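You operate a simulated robot arm through the tools that you are given. There is no shell and no other tool. Be economical: measure what you need, move in short steps, check, and stop when the job is done.

You run a simulated robot arm. Do the job below in one go: nothing can be reset, and whatever is moved stays where it is left.

TASK
Shut the bench drawer.
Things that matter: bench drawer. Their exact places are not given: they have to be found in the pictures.

It is judged by the outcome, as a careful person would: the job done as asked, and still so three seconds after it is handed in. It fails if anything else is knocked over, pushed out of place, dropped, spilled or broken.

THE ROBOT
A 7-joint arm with a two-finger parallel gripper on a trunk, on a base that drives. Base frame: it is fixed to the floor where the robot stands at the start and does not move with it; the origin is under the middle of the robot, x ahead of it, y to its left, z up. Lengths are in m, angles in degrees, forces in N, time in s.
With the tool pointing down near the work surface it reaches from about 0.48 to 0.92 m from the robot's upright axis, wherever it stands. Its first joint turns from -115.0 to 115.0 degrees. Places, roughly: bench drawer [0.7, -0.1, 0.7]. Payload 3.91 kg.
The TCP is the grasp point between the finger pads, 0.03 m short of the fingertips. In the tool frame z runs along the fingers and y along their closing line. The gripper opens to 0.11 m. The fingers are 0.02 m wide and 0.01 m thick; the gripper's body (0.048 by 0.112 m) begins 0.055 m behind the TCP.
Orientation is told as [roll, pitch, yaw] about the base's x, y, z axes, in that order, counted from this pose: with the fingers straight down and closing along the base's y, the tool's x points along the base's -x, its y along +y and its z along -z.

THE INTERFACE
- The arm moves only by the tool apply_moves. Its argument "commands" is a list of rows, each a list of 7 numbers: the shift along the base's x, y, z in units of 25 mm (1.0 is 25 mm), then the turn, a rotation vector about the base's x, y, z in units of 6 degrees (1.0 is 6 degrees), then the closure, from 0 (fully open) to 1 (shut). In form: [[x, y, z, wx, wy, wz, grip], ...]. A call has 1 to 12 rows; each row shifts and turns the commanded pose from where the row before left it. A call with a number of a shift or a turn outside -1 to 1 is refused whole. Each row takes 0.2 s and may step no farther than 0.05 m and 8.6 degrees from the row before; otherwise, or with a gripper value out of range, the whole call is refused. Where a pose cannot be reached the arm comes as near as it can. A force on the tool above 40 N (or 10 N above the force at the start of the call, whichever is more), or a blocked arm, ends the call early, and 0.2 s more pass. Each finger travels about 0.153 m/s and halts on what it meets, pressing with about 40 N; the grip force reading is that of the motor and also rises with nothing between the fingers. The clock runs only during rows and for 0.2 s after the last one: add rows that do not move to give the fingers time. The reply holds the time, the measured pose of the TCP, the force on the tool along the base axes, the opening and the grip force, in the units named above and with some noise.
- Cameras (640 x 400 px; columns grow to the right, rows downward): "scene" is now at [0.2222, 0.178, 1.2257]; the picture's right is [-0.32, -0.95, 0.00], its down [-0.64, 0.22, -0.73] and it looks along [0.70, -0.23, -0.68] (base axes); focal length 260 px, centre (320, 200). "wrist" rides on the gripper at [0.072, 0.017, -0.103] in the tool frame; the picture's right is [-0.23, 0.97, 0.00], its down [-0.76, -0.18, -0.62] and it looks along [-0.61, -0.14, 0.78] (tool axes); focal length 222 px, centre (320, 200).
- get_image(camera): a new picture of that camera. It takes no simulated time.
- slide_trunk(by): slides the trunk up (or, below 0, down) by that many m; the arm and the scene camera ride with it, the base frame stays. It gives what a move gives, with no picture.
- roll_base(legs): drives the robot by 1 to 6 legs, each [ahead, left, turn to the left] in m, m and degrees, along the robot's own axes; the way and the turn of a leg run together, so that a leg with both is an arc; at most 1.5 m and 180 degrees a leg. The arm and the cameras ride along, it lands a little off, and it stops where it bumps. It gives what a move gives.
- head_to(pan, tilt): turns the head with the scene camera to pan (to the left, within 80 degrees either way) and tilt (down, from -29 to 69), counted from straight ahead of the robot. It gives what a move gives.
- measure_at(camera, pixels): there is no depth. For up to 12 entries [column, row, z] of the newest picture of that camera ("zoom" is the newest enlarged one), the place [x, y] in the base frame at which the ray of that pixel passes the height z, good to about 0.002 m. It takes no simulated time.
- zoom(camera, box): a new picture of the part [left, top, right, bottom] of that camera's present view, enlarged. It takes no simulated time.
- job_done(): hands the job in; it is judged then, once.

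Keep the steps short. Do not move on a guess: measure, check each grasp and each placing, and mend mistakes. In all there are 80 turns and 52 pictures (those below and enlarged ones count). Leave the gripper open and the arm clear of the work at the hand-in unless told otherwise, and finish with a single line.

The tools are called after "Emit:" as a command line: name --pt "numbers of a row" for each row, then --argument value for the rest, lists and objects as JSON in quotes. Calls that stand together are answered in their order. apply_moves: Moves the arm, as the interface text tells. Its arguments: {"type":"object","properties":{"commands":{"type":"array"}},"required":["commands"]} The other tools are called the same way: slide_trunk (by) slides the trunk up or down; roll_base (legs) drives the base; head_to (pan, tilt) turns the head that bears the scene camera; get_image (camera) takes a picture; measure_at (camera, pixels) gives the place at which the rays of pixels pass given heights; zoom (camera, box) takes an enlarged picture of a part of a camera's view; job_done () hands the job in.

At the start:

```text
t: 0.0
tcp_pos: [0.6647, 0.0626, 0.9409]
tool_rot: [0.0, 0.1, 0.0]
force: [-0.3, 0.2, -0.3]
width: 0.1098
grip_force: 0.1
trunk travel left (down, up): [-0.575, 0.415]
robot x, y, heading: [-0.0012, 0.0008, -0.1]
head pan, tilt: [-18.6, 42.8]
```

scene: 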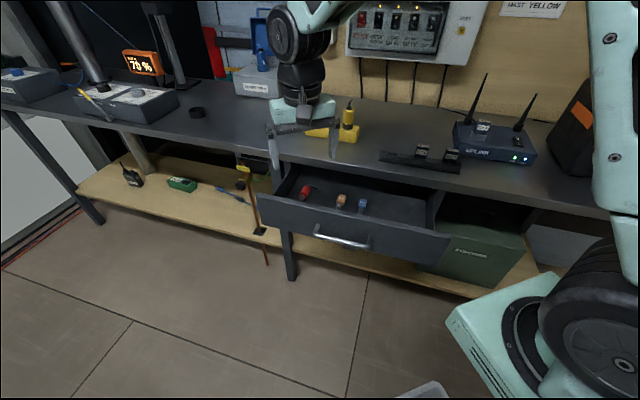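
wrist: 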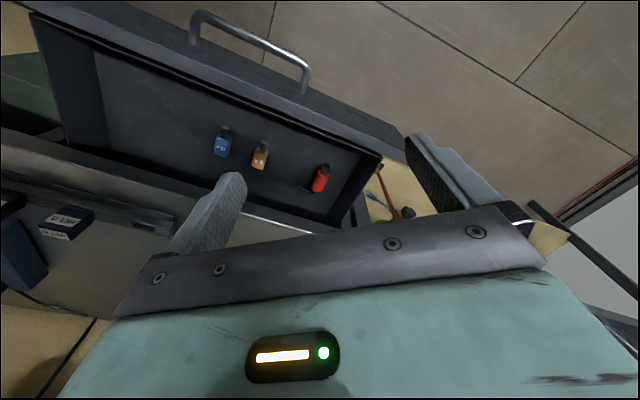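

The drawer stands open, with its front's top edge running from about (258,195) to (450,262) and the handle near (342,240). I'll enlarge it to look for anything in the way.

Emit:
zoom --camera "scene" --box '[220, 130, 480, 292]'

Emit:
measure_at --camera "scene" --pixels '[[258, 195, 0.64], [450, 262, 0.64], [258, 195, 0.62], [450, 240, 0.64], [315, 232, 0.58], [370, 245, 0.58], [285, 162, 0.676], [440, 190, 0.676]]'

```text
2.46 times, centred on (350, 211) of scene
```

zoom: 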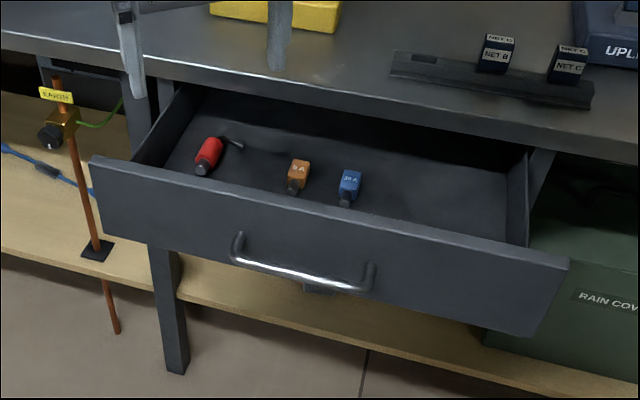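

```text
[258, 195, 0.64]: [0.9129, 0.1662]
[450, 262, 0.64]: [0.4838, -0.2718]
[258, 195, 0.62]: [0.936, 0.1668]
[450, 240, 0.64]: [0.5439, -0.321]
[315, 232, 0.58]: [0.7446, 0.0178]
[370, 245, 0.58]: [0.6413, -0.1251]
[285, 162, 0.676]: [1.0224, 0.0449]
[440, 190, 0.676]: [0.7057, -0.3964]
```

The bench runs along about (-0.585,-0.81), so the drawer must be pushed along about (0.81,-0.585). Something small and dark shows under the handle, and there is a rod to the left. I'll look closer at both.

Emit:
zoom --camera "scene" --box '[290, 205, 400, 274]'

Emit:
zoom --camera "scene" --box '[225, 145, 345, 220]'

Emit:
zoom --camera "scene" --box '[360, 140, 480, 280]'

Emit:
zoom --camera "wrist" --box '[0, 0, 440, 275]'

```text
5.80 times, centred on (345, 240) of scene
```

zoom: 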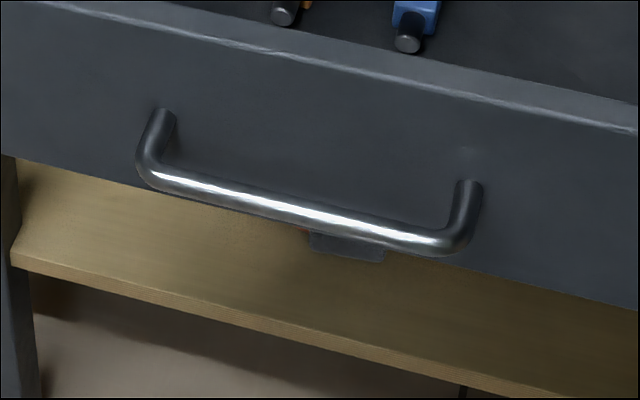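

```text
5.33 times, centred on (285, 182) of scene
```

zoom: 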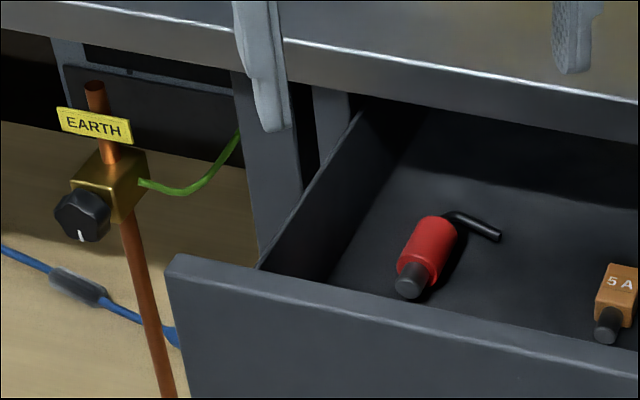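

```text
2.86 times, centred on (420, 210) of scene
```

zoom: 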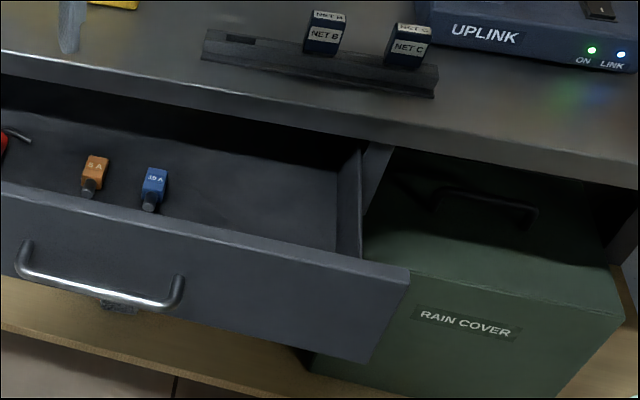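

```text
1.45 times, centred on (220, 138) of wrist
```

zoom: 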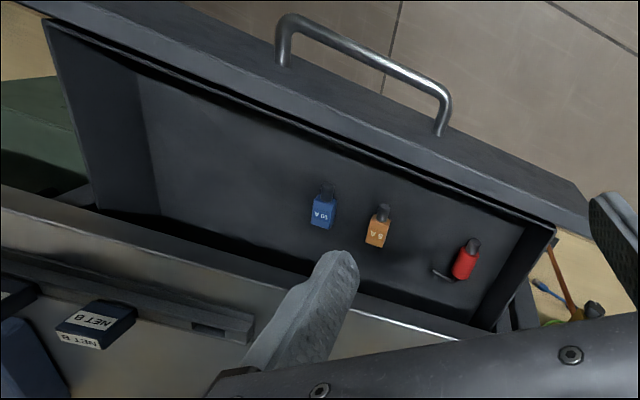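

No obstruction shows in the drawer's path. A dark tab sits under the front, below the handle, and may be a catch. I'll fix heights by comparing the panel's left corner and the handle in both views.

Emit:
measure_at --camera "scene" --pixels '[[257.8, 193, 0.66], [257.8, 193, 0.62], [451.5, 233.8, 0.66], [451.5, 233.8, 0.62], [317, 234, 0.62], [317, 234, 0.56], [370, 246, 0.62], [370, 246, 0.56], [349, 246, 0.56], [349, 246, 0.52]]'

Emit:
measure_at --camera "wrist" --pixels '[[405, 146, 0.66], [405, 146, 0.62], [308, 64, 0.62], [308, 64, 0.56], [195, 14, 0.62], [195, 14, 0.56]]'

Emit:
get_image --camera "wrist"

```text
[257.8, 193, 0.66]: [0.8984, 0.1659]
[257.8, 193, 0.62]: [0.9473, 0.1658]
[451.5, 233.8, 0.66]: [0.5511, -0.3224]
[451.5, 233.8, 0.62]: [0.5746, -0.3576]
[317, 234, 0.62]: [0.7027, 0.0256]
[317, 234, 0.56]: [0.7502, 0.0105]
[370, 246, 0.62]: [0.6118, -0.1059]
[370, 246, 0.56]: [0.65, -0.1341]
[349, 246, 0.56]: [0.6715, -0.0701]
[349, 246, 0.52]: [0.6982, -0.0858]
```

```text
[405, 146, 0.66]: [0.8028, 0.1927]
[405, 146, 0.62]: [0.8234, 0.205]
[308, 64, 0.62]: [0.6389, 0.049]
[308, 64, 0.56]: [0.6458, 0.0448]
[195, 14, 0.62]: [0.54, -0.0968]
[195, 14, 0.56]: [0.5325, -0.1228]
```

```text
44 pictures are left
```

wrist: 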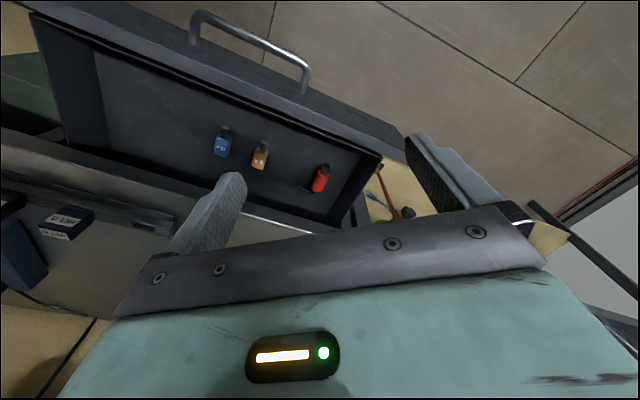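

The two views only agree at larger heights: handle about z 0.71, panel top about 0.77. I'll check the bench-top height with the rail's end, scene (379,160) and wrist (174,227), and the drawer pixels at higher z.

Emit:
measure_at --camera "scene" --pixels '[[379, 160, 0.68], [379, 160, 0.8], [257.8, 193, 0.75], [257.8, 193, 0.79], [317, 234, 0.72], [370, 246, 0.72], [451.5, 233.8, 0.77], [349, 246, 0.68]]'

Emit:
measure_at --camera "wrist" --pixels '[[174, 227, 0.68], [174, 227, 0.8], [405, 146, 0.75], [405, 146, 0.79], [308, 64, 0.72], [195, 14, 0.72], [403, 134, 0.75], [403, 134, 0.79]]'

Emit:
zoom --camera "wrist" --box '[280, 40, 460, 152]'

```text
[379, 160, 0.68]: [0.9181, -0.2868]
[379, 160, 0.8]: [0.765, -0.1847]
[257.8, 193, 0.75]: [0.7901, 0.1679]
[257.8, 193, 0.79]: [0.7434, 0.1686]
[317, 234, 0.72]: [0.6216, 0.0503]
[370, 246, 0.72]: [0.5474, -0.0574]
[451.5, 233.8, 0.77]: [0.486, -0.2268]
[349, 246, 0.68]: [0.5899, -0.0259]
```

```text
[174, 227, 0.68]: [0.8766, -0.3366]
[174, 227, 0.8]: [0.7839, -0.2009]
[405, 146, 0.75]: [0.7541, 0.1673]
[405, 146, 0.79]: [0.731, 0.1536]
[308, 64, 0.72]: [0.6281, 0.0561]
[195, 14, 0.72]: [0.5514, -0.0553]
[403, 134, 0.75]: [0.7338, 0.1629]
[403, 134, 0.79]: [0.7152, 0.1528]
```

```text
3.56 times, centred on (370, 96) of wrist
```

zoom: 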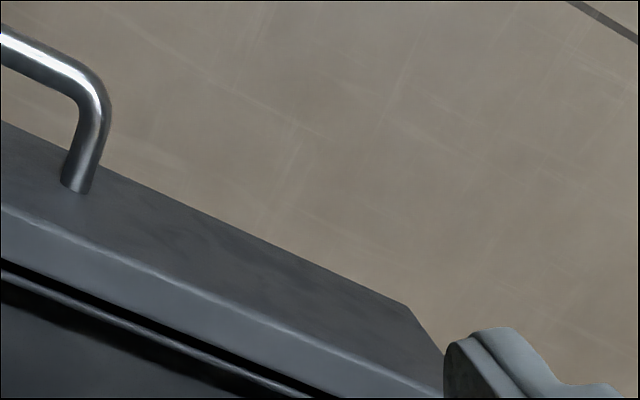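

The views agree at handle z about 0.71: the bar runs from (0.63,0.05) to (0.553,-0.06), its middle is (0.592,-0.005), and the inward push direction is about (0.818,-0.575). Next I'll go high above a spot outside the handle, turn the tool by -35.2°, and shut the fingers.

Emit:
apply_moves --pt "-0.9 -0.2 0 0 0 -0.978 1" --pt "-0.9 -0.2 0 0 0 -0.978 1" --pt "-0.9 -0.2 0 0 0 -0.978 1" --pt "-0.9 -0.2 0 0 0 -0.978 1" --pt "-0.9 -0.2 0 0 0 -0.978 1" --pt "-0.9 -0.2 0 0 0 -0.978 1" --pt "0 0 0 0 0 0 1"

Emit:
get_image --camera "scene"

Emit:
get_image --camera "wrist"

```text
t: 1.6
tcp_pos: [0.5265, 0.0319, 0.9427]
tool_rot: [0.0, 0.0, -35.3]
force: [-0.7, 0.0, 1.3]
width: 0.0001
grip_force: 37.6
trunk travel left (down, up): [-0.575, 0.415]
robot x, y, heading: [0.0035, -0.0004, 0.0]
head pan, tilt: [-18.6, 42.8]
```

```text
42 pictures are left
```

scene: 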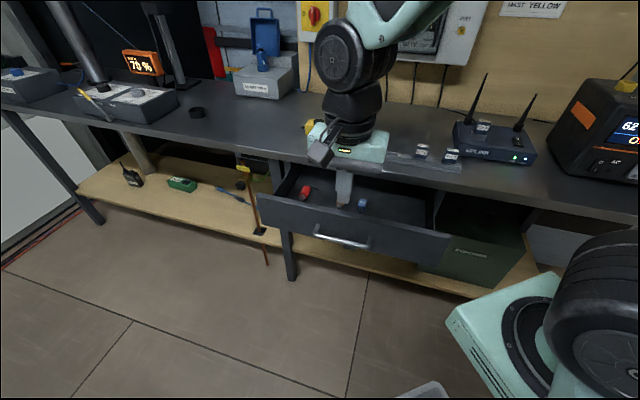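

```text
41 pictures are left
```

wrist: 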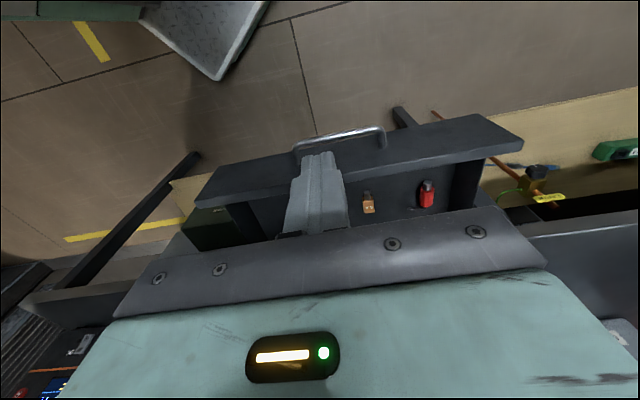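

The tool is aligned. I'll triangulate again from this wrist view, using handle ends (296,148) and (384,131) and panel corners (523,138) and (196,205), plus the scene view.

Emit:
measure_at --camera "wrist" --pixels '[[296, 146, 0.72], [296, 146, 0.66], [382, 128, 0.72], [382, 128, 0.66], [523, 147, 0.76], [523, 147, 0.7], [196, 205, 0.76], [196, 205, 0.7]]'

Emit:
measure_at --camera "scene" --pixels '[[317, 234, 0.72], [317, 234, 0.66], [370, 246, 0.72], [370, 246, 0.66], [257.8, 193, 0.76], [257.8, 193, 0.7], [451.5, 233.8, 0.76], [451.5, 233.8, 0.7], [240, 150, 0.78], [500, 196, 0.78]]'

Emit:
zoom --camera "wrist" --box '[180, 90, 540, 315]'

```text
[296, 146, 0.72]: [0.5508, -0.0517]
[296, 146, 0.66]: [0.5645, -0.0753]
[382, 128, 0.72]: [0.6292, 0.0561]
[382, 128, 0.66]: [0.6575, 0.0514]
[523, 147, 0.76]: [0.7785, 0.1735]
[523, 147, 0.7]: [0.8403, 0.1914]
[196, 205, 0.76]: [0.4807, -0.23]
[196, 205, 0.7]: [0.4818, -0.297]
```

```text
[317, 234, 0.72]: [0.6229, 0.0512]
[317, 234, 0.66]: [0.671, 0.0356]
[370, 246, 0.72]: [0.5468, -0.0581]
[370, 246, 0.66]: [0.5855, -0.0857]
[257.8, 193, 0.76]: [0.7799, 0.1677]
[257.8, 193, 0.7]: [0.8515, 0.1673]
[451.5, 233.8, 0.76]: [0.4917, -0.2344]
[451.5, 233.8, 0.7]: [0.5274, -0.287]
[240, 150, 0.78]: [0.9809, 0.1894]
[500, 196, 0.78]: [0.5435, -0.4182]
```

```text
1.78 times, centred on (360, 202) of wrist
```

zoom: 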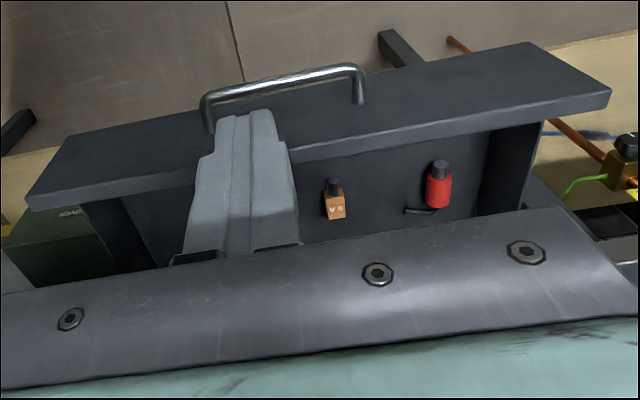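

The views agree: handle middle (0.589,-0.001,0.715), panel top 0.76, and the drawer open by about 0.155 m. The fingers are 0.07 m outside the bar and nearly centred, so I'll go straight down to z about 0.705.

Emit:
apply_moves --pt "0.1 0.15 -0.95 0 0 0 1" --pt "0.1 0.15 -0.95 0 0 0 1" --pt "0 0 -0.95 0 0 0 1" --pt "0 0 -0.95 0 0 0 1" --pt "0 0 -0.95 0 0 0 1" --pt "0 0 -0.95 0 0 0 1" --pt "0 0 -0.95 0 0 0 1" --pt "0 0 -0.95 0 0 0 1" --pt "0 0 -0.95 0 0 0 1" --pt "0 0 -0.95 0 0 0 1" --pt "0 0 0 0 0 0 1"

Emit:
get_image --camera "scene"

Emit:
get_image --camera "wrist"

```text
t: 4.0
tcp_pos: [0.5336, 0.0398, 0.7035]
tool_rot: [0.0, 0.0, -35.2]
force: [0.0, -0.4, 0.0]
width: 0.0
grip_force: 37.3
trunk travel left (down, up): [-0.575, 0.415]
robot x, y, heading: [-0.0001, 0.0005, -0.1]
head pan, tilt: [-18.6, 42.8]
```

```text
39 pictures are left
```

scene: 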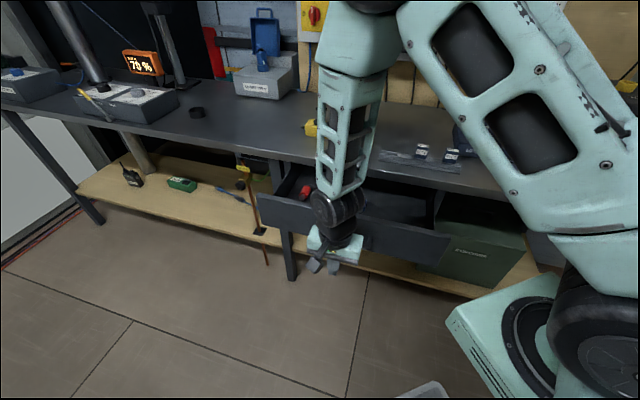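

```text
38 pictures are left
```

wrist: 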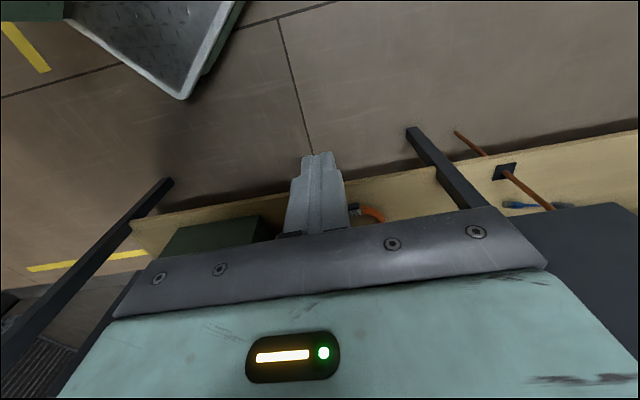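

Down at z 0.7035 with no contact. An orange thing shows behind the finger at (370,212), so I'll look at it before pushing.

Emit:
zoom --camera "wrist" --box '[260, 130, 460, 255]'

Emit:
zoom --camera "scene" --box '[240, 160, 440, 285]'

```text
3.20 times, centred on (360, 192) of wrist
```

zoom: 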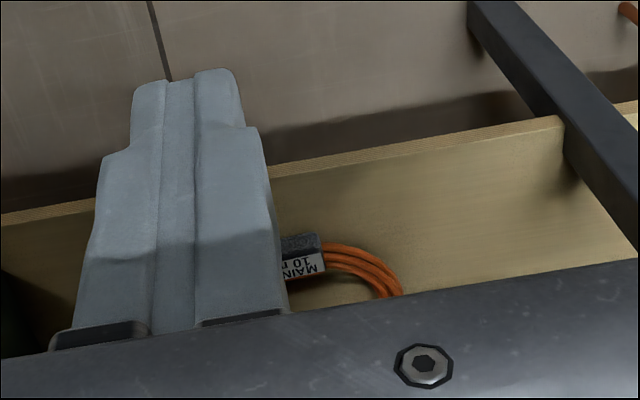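

```text
3.20 times, centred on (340, 222) of scene
```

zoom: 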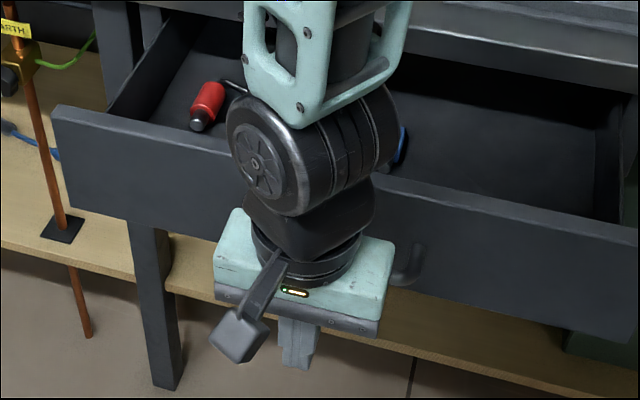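

That is only a cable on the lower shelf, clear of everything. Now I'll push gently along (0.818,-0.575): 52 mm to reach the bar, then 30 mm in slow steps.

Emit:
apply_moves --pt "0.56 -0.395 0 0 0 0 1" --pt "0.56 -0.395 0 0 0 0 1" --pt "0.56 -0.395 0 0 0 0 1" --pt "0.2 -0.14 0 0 0 0 1" --pt "0.2 -0.14 0 0 0 0 1" --pt "0.2 -0.14 0 0 0 0 1" --pt "0.2 -0.14 0 0 0 0 1" --pt "0.2 -0.14 0 0 0 0 1"

Emit:
get_image --camera "scene"

```text
t: 5.8
tcp_pos: [0.6007, -0.0075, 0.7026]
tool_rot: [0.0, 0.1, -35.2]
force: [-0.4, 0.4, 0.4]
width: 0.0
grip_force: 37.7
trunk travel left (down, up): [-0.575, 0.415]
robot x, y, heading: [0.0003, -0.0002, -0.2]
head pan, tilt: [-18.6, 42.8]
```

```text
35 pictures are left
```

scene: 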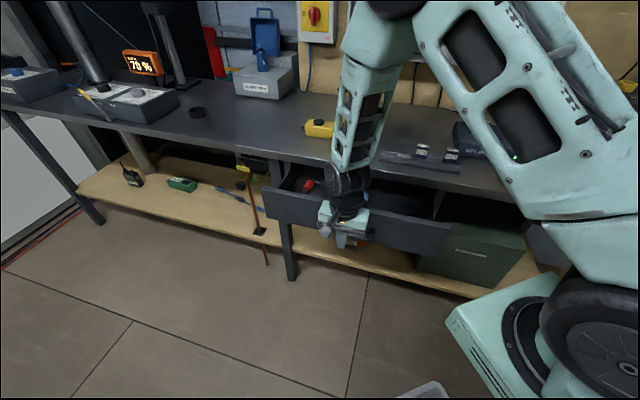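

The drawer is moving freely: the left corner went from (258,193) to about (262,186), and the force is low. I'll push another 50 mm slowly.

Emit:
apply_moves --pt "0.2 -0.14 0 0 0 0 1" --pt "0.2 -0.14 0 0 0 0 1" --pt "0.2 -0.14 0 0 0 0 1" --pt "0.2 -0.14 0 0 0 0 1" --pt "0.2 -0.14 0 0 0 0 1" --pt "0.2 -0.14 0 0 0 0 1" --pt "0.2 -0.14 0 0 0 0 1" --pt "0.2 -0.14 0 0 0 0 1"

Emit:
zoom --camera "scene" --box '[220, 120, 480, 282]'

```text
t: 7.6
tcp_pos: [0.6409, -0.0347, 0.703]
tool_rot: [0.0, 0.1, -35.2]
force: [0.4, -0.2, -0.5]
width: 0.0
grip_force: 37.6
trunk travel left (down, up): [-0.575, 0.415]
robot x, y, heading: [0.0034, -0.0007, -0.2]
head pan, tilt: [-18.6, 42.8]
```

```text
2.46 times, centred on (350, 201) of scene
```

zoom: 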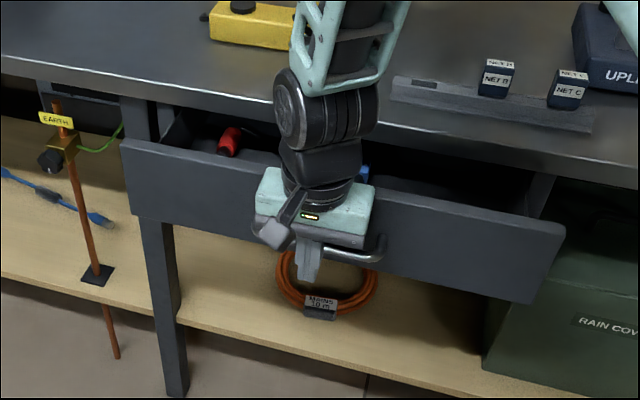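

The dark "tab" was only the cable's label on the shelf below. The drawer is closing squarely, so I'll push 50 mm more.

Emit:
apply_moves --pt "0.2 -0.14 0 0 0 0 1" --pt "0.2 -0.14 0 0 0 0 1" --pt "0.2 -0.14 0 0 0 0 1" --pt "0.2 -0.14 0 0 0 0 1" --pt "0.2 -0.14 0 0 0 0 1" --pt "0.2 -0.14 0 0 0 0 1" --pt "0.2 -0.14 0 0 0 0 1" --pt "0.2 -0.14 0 0 0 0 1"

Emit:
zoom --camera "scene" --box '[220, 120, 480, 282]'

```text
t: 9.4
tcp_pos: [0.6809, -0.0634, 0.7017]
tool_rot: [0.0, 0.1, -35.2]
force: [-0.6, 0.2, 0.1]
width: 0.0
grip_force: 37.9
trunk travel left (down, up): [-0.575, 0.415]
robot x, y, heading: [0.0012, -0.0, -0.1]
head pan, tilt: [-18.6, 42.8]
```

```text
2.46 times, centred on (350, 201) of scene
```

zoom: 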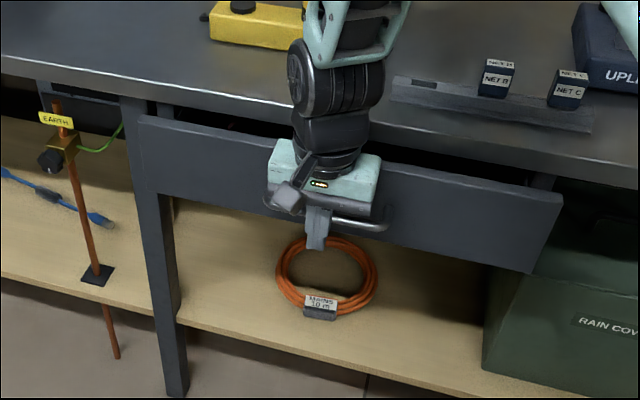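

There are about 30–40 mm left. I'll push on slowly until the force shows the stop.

Emit:
apply_moves --pt "0.2 -0.14 0 0 0 0 1" --pt "0.2 -0.14 0 0 0 0 1" --pt "0.2 -0.14 0 0 0 0 1" --pt "0.2 -0.14 0 0 0 0 1"

Emit:
zoom --camera "scene" --box '[220, 120, 480, 282]'

```text
t: 10.4
tcp_pos: [0.7003, -0.0772, 0.7035]
tool_rot: [0.0, 0.0, -35.1]
force: [-0.5, 0.6, 0.0]
width: 0.0002
grip_force: 38.0
trunk travel left (down, up): [-0.575, 0.415]
robot x, y, heading: [-0.0003, -0.0013, 0.4]
head pan, tilt: [-18.6, 42.8]
```

```text
2.46 times, centred on (350, 201) of scene
```

zoom: 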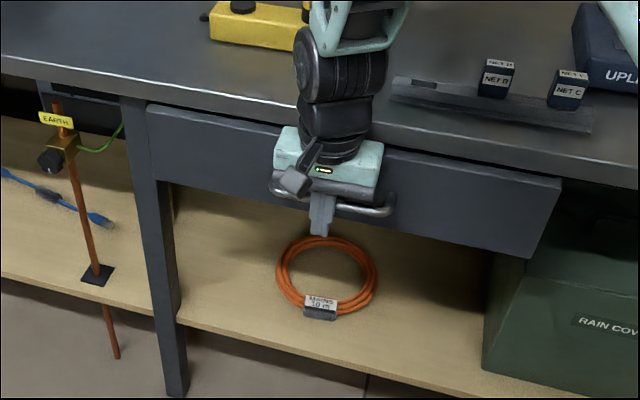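

No stop has been felt yet. I'll continue in small steps.

Emit:
apply_moves --pt "0.15 -0.105 0 0 0 0 1" --pt "0.15 -0.105 0 0 0 0 1" --pt "0.15 -0.105 0 0 0 0 1" --pt "0.15 -0.105 0 0 0 0 1" --pt "0.15 -0.105 0 0 0 0 1"

Emit:
zoom --camera "scene" --box '[220, 120, 480, 282]'

```text
t: 11.3
tcp_pos: [0.7078, -0.0818, 0.701]
tool_rot: [-0.3, 1.0, -35.0]
force: [-5.2, 4.1, 0.9]
width: 0.0001
grip_force: 37.7
trunk travel left (down, up): [-0.575, 0.415]
robot x, y, heading: [0.0001, 0.0019, -0.1]
head pan, tilt: [-18.6, 42.8]
stopped in row 4: the force on the tool passed its limit (the readings are from after the stop); the commanded pose is now the measured one
```

```text
2.46 times, centred on (350, 201) of scene
```

zoom: 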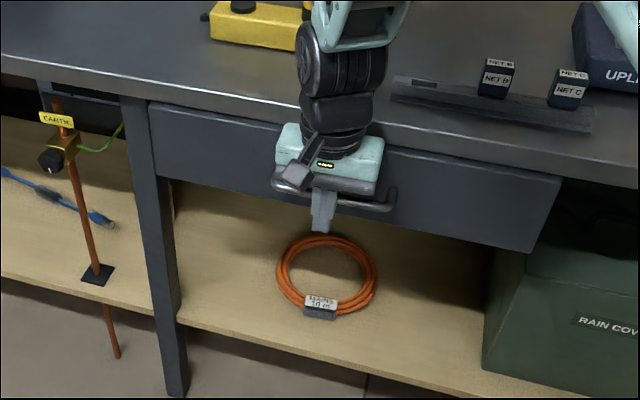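

The arm stopped on force at about 160 mm of travel, matching the measured opening. I'll back off and check that the drawer stays and is fully home.

Emit:
apply_moves --pt "-0.4 0.28 0 0 0 0 1" --pt "-0.8 0.56 0 0 0 0 1" --pt "-0.8 0.56 0 0 0 0 1" --pt "-0.8 0.56 0 0 0 0 1" --pt "-0.8 0.56 0 0 0 0 1" --pt "-0.8 0.56 0 0 0 0 1" --pt "-0.6 0.42 0 0 0 0 1" --pt "0 0 0 0 0 0 1"

Emit:
zoom --camera "scene" --box '[220, 120, 480, 282]'

Emit:
get_image --camera "wrist"

```text
t: 13.1
tcp_pos: [0.5838, 0.0053, 0.701]
tool_rot: [-0.3, 0.9, -35.1]
force: [0.2, 0.1, 0.3]
width: 0.0
grip_force: 37.9
trunk travel left (down, up): [-0.575, 0.415]
robot x, y, heading: [-0.0002, 0.001, 0.2]
head pan, tilt: [-18.6, 42.8]
```

```text
2.46 times, centred on (350, 201) of scene
```

zoom: 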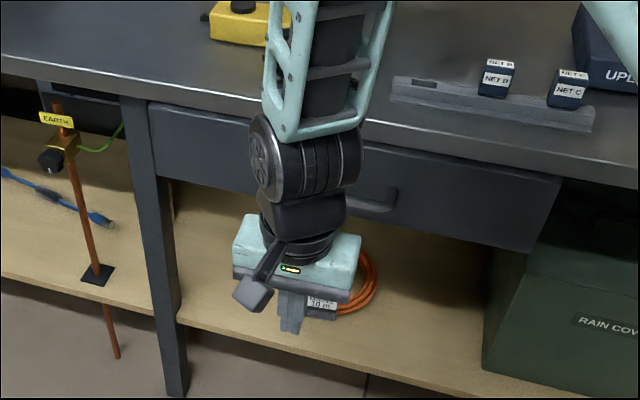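

```text
29 pictures are left
```

wrist: 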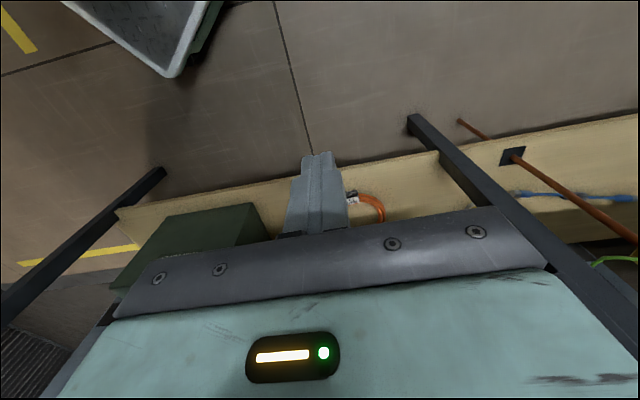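

I'll raise the arm clear, then open the fingers and look at the drawer without it in the way.

Emit:
apply_moves --pt "-0.3 0.2 0.95 0 0 0 1" --pt "-0.3 0.2 0.95 0 0 0 1" --pt "0 0 0.95 0 0 0 1" --pt "0 0 0.95 0 0 0 1" --pt "0 0 0.95 0 0 0 1" --pt "0 0 0.95 0 0 0 1" --pt "0 0 0.95 0 0 0 1" --pt "0 0 0.95 0 0 0 1" --pt "0 0 0.95 0 0 0 0" --pt "0 0 0.95 0 0 0 0" --pt "0 0 0 0 0 0 0" --pt "0 0 0 0 0 0 0"

Emit:
zoom --camera "scene" --box '[220, 120, 480, 282]'

Emit:
get_image --camera "wrist"

Emit:
get_image --camera "scene"

```text
t: 15.7
tcp_pos: [0.5673, 0.0154, 0.9403]
tool_rot: [-0.4, 0.8, -35.0]
force: [-0.2, 0.4, 0.4]
width: 0.11
grip_force: 0.0
trunk travel left (down, up): [-0.575, 0.415]
robot x, y, heading: [0.001, -0.0014, 0.3]
head pan, tilt: [-18.6, 42.8]
```

```text
2.46 times, centred on (350, 201) of scene
```

zoom: 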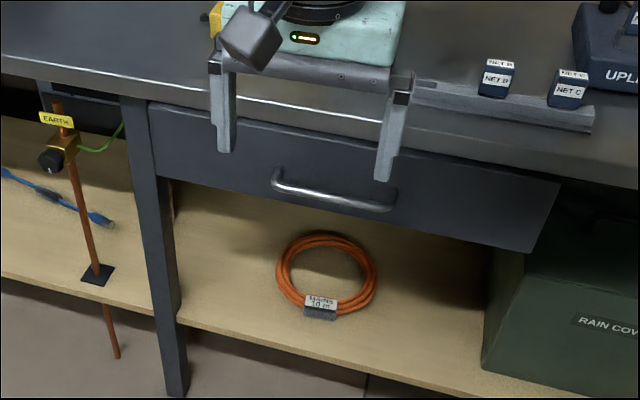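

```text
27 pictures are left
```

wrist: 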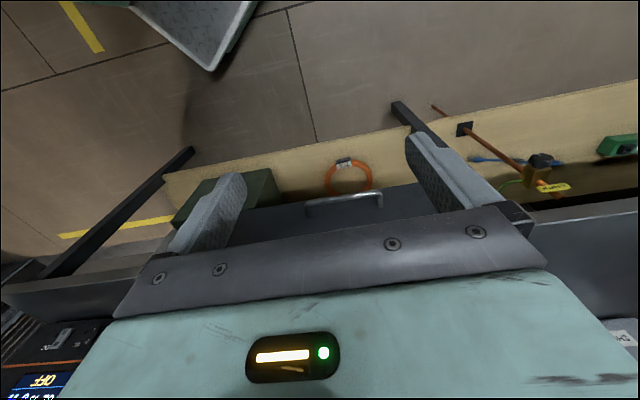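

```text
26 pictures are left
```

scene: 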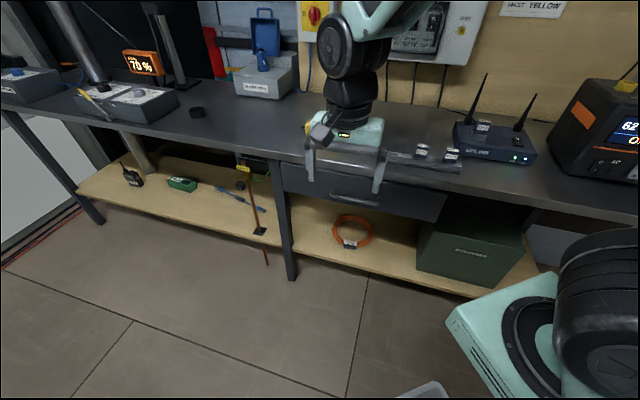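

The drawer looks shut and stayed put. I'll look closely at both ends for any remaining gap.

Emit:
zoom --camera "scene" --box '[265, 145, 345, 195]'

Emit:
zoom --camera "scene" --box '[390, 170, 480, 226]'

Emit:
zoom --camera "wrist" --box '[150, 120, 550, 300]'

```text
8.00 times, centred on (305, 170) of scene
```

zoom: 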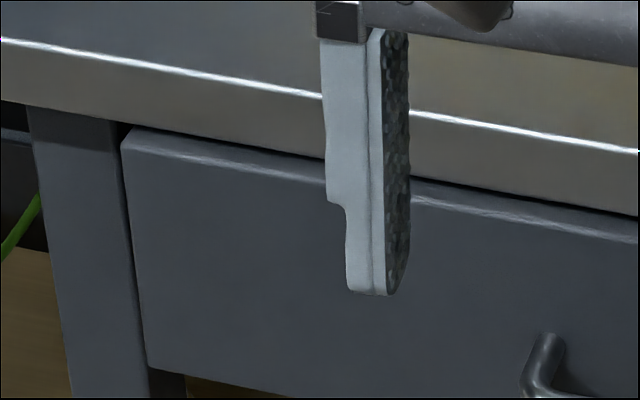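

```text
7.11 times, centred on (435, 198) of scene
```

zoom: 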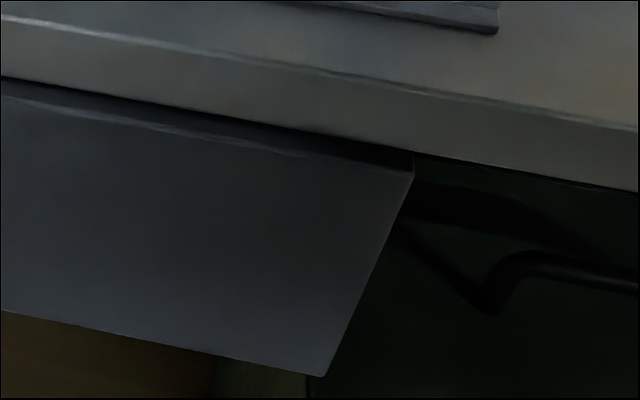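

```text
1.60 times, centred on (350, 210) of wrist
```

zoom: 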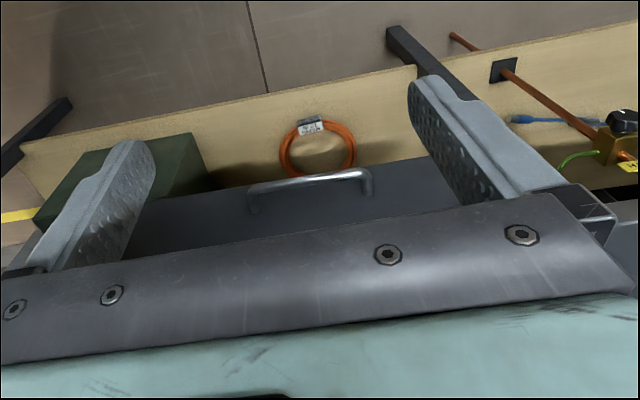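

The panel's top edge still shows a thin strip. I'll measure the panel face against the bench edge.

Emit:
measure_at --camera "scene" --pixels '[[280.4, 163.8, 0.76], [447.9, 194.5, 0.76], [280.4, 160.3, 0.77], [447.9, 191.5, 0.77], [280.4, 153, 0.8], [447.9, 182, 0.8], [271, 159, 0.77], [281.5, 161, 0.76]]'

```text
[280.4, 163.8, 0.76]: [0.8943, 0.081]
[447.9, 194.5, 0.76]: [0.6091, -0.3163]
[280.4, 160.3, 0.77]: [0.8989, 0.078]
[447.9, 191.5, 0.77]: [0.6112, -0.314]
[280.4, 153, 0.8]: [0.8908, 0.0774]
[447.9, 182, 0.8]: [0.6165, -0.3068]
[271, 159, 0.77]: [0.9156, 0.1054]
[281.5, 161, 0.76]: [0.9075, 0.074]
```

The panel face is flush with the bench edge to within a few mm (0.685/0.680 against 0.684/0.681). To be sure it is at the hard stop, I'll go back down and give a firmer slow push.

Emit:
apply_moves --pt "0 0 -0.95 0 0 0 1" --pt "0 0 -0.95 0 0 0 1" --pt "0 0 -0.95 0 0 0 1" --pt "0 0 -0.95 0 0 0 1" --pt "0 0 -0.95 0 0 0 1" --pt "0 0 -0.95 0 0 0 1" --pt "0 0 -0.95 0 0 0 1" --pt "0 0 -0.95 0 0 0 1" --pt "0 0 -0.95 0 0 0 1" --pt "0 0 -0.95 0 0 0 1" --pt "0 0 0 0 0 0 1"

Emit:
apply_moves --pt "0.8 -0.56 0 0 0 0 1" --pt "0.8 -0.56 0 0 0 0 1" --pt "0.8 -0.56 0 0 0 0 1" --pt "0.8 -0.56 0 0 0 0 1" --pt "0.8 -0.56 0 0 0 0 1" --pt "0.7 -0.49 0 0 0 0 1" --pt "0 0 0 0 0 0 1"

Emit:
apply_moves --pt "0.1 -0.07 0 0 0 0 1" --pt "0.1 -0.07 0 0 0 0 1" --pt "0.1 -0.07 0 0 0 0 1" --pt "0.1 -0.07 0 0 0 0 1" --pt "0.1 -0.07 0 0 0 0 1" --pt "0.1 -0.07 0 0 0 0 1" --pt "0.1 -0.07 0 0 0 0 1" --pt "0.1 -0.07 0 0 0 0 1" --pt "0.1 -0.07 0 0 0 0 1" --pt "0.1 -0.07 0 0 0 0 1"

```text
t: 18.1
tcp_pos: [0.568, 0.0138, 0.702]
tool_rot: [-0.4, 0.9, -35.0]
force: [0.5, -0.4, 0.1]
width: 0.0
grip_force: 37.6
trunk travel left (down, up): [-0.575, 0.415]
robot x, y, heading: [-0.0013, 0.0002, 0.3]
head pan, tilt: [-18.6, 42.8]
```

```text
t: 19.7
tcp_pos: [0.6867, -0.0682, 0.7024]
tool_rot: [-0.3, 0.8, -35.1]
force: [-0.8, 0.4, -1.0]
width: 0.0
grip_force: 37.4
trunk travel left (down, up): [-0.575, 0.415]
robot x, y, heading: [-0.003, 0.0011, -0.1]
head pan, tilt: [-18.6, 42.8]
```

```text
t: 21.9
tcp_pos: [0.7057, -0.0829, 0.7023]
tool_rot: [-0.4, 1.2, -34.8]
force: [-27.1, 15.1, 12.7]
width: 0.0
grip_force: 37.5
trunk travel left (down, up): [-0.575, 0.415]
robot x, y, heading: [0.0007, -0.0019, 0.0]
head pan, tilt: [-18.6, 42.8]
```

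About 31 N holds at the same place, (0.706,-0.083), so the drawer is at its hard stop. I'll back off, rise and open.

Emit:
apply_moves --pt "-0.4 0.28 0 0 0 0 1" --pt "-0.8 0.56 0 0 0 0 1" --pt "-0.8 0.56 0 0 0 0 1" --pt "-0.8 0.56 0 0 0 0 1" --pt "-0.8 0.56 0 0 0 0 1" --pt "-0.8 0.56 0 0 0 0 1" --pt "-0.8 0.56 0 0 0 0 1" --pt "0 0 0 0 0 0 1"

Emit:
apply_moves --pt "0 0 0.95 0 0 0 1" --pt "0 0 0.95 0 0 0 1" --pt "0 0 0.95 0 0 0 1" --pt "0 0 0.95 0 0 0 1" --pt "0 0 0.95 0 0 0 1" --pt "0 0 0.95 0 0 0 1" --pt "0 0 0.95 0 0 0 1" --pt "0 0 0.95 0 0 0 0" --pt "0 0 0.95 0 0 0 0" --pt "0 0 0.95 0 0 0 0" --pt "0 0 0 0 0 0 0" --pt "0 0 0 0 0 0 0"

Emit:
get_image --camera "scene"

Emit:
zoom --camera "scene" --box '[265, 145, 345, 195]'

```text
t: 23.7
tcp_pos: [0.5787, 0.0059, 0.7006]
tool_rot: [-0.3, 0.8, -35.0]
force: [0.3, -0.1, 0.1]
width: 0.0
grip_force: 37.9
trunk travel left (down, up): [-0.575, 0.415]
robot x, y, heading: [-0.0011, -0.0018, 0.1]
head pan, tilt: [-18.6, 42.8]
```

```text
t: 26.3
tcp_pos: [0.5792, 0.0049, 0.9394]
tool_rot: [-0.3, 0.8, -35.0]
force: [-0.2, 0.2, -0.3]
width: 0.1097
grip_force: 0.1
trunk travel left (down, up): [-0.575, 0.415]
robot x, y, heading: [0.0011, -0.0006, -0.0]
head pan, tilt: [-18.6, 42.8]
```

```text
22 pictures are left
```

scene: 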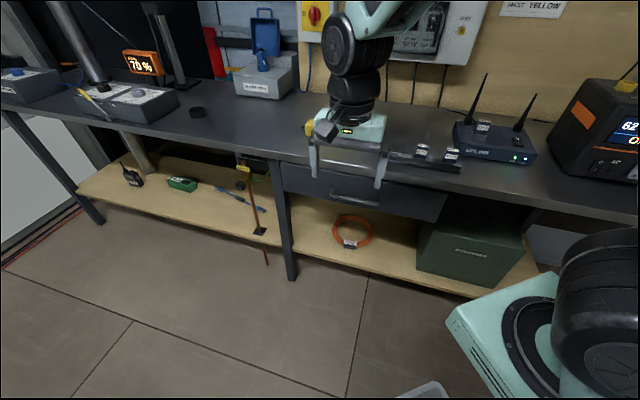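

```text
8.00 times, centred on (305, 170) of scene
```

zoom: 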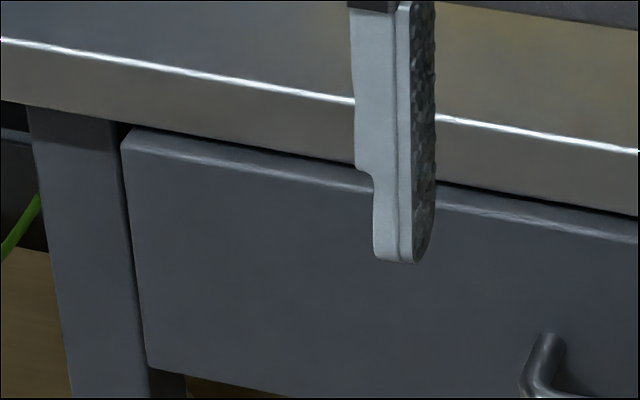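

The drawer has not moved since the firmer push. It sits flush at its stop, nothing else was disturbed, and the gripper is open and clear. I'll hand in.

Emit:
job_done

```text
The job is handed in.
```

The bench drawer is shut against its stop, with its front flush with the bench edge to within a few mm, and nothing else was disturbed.
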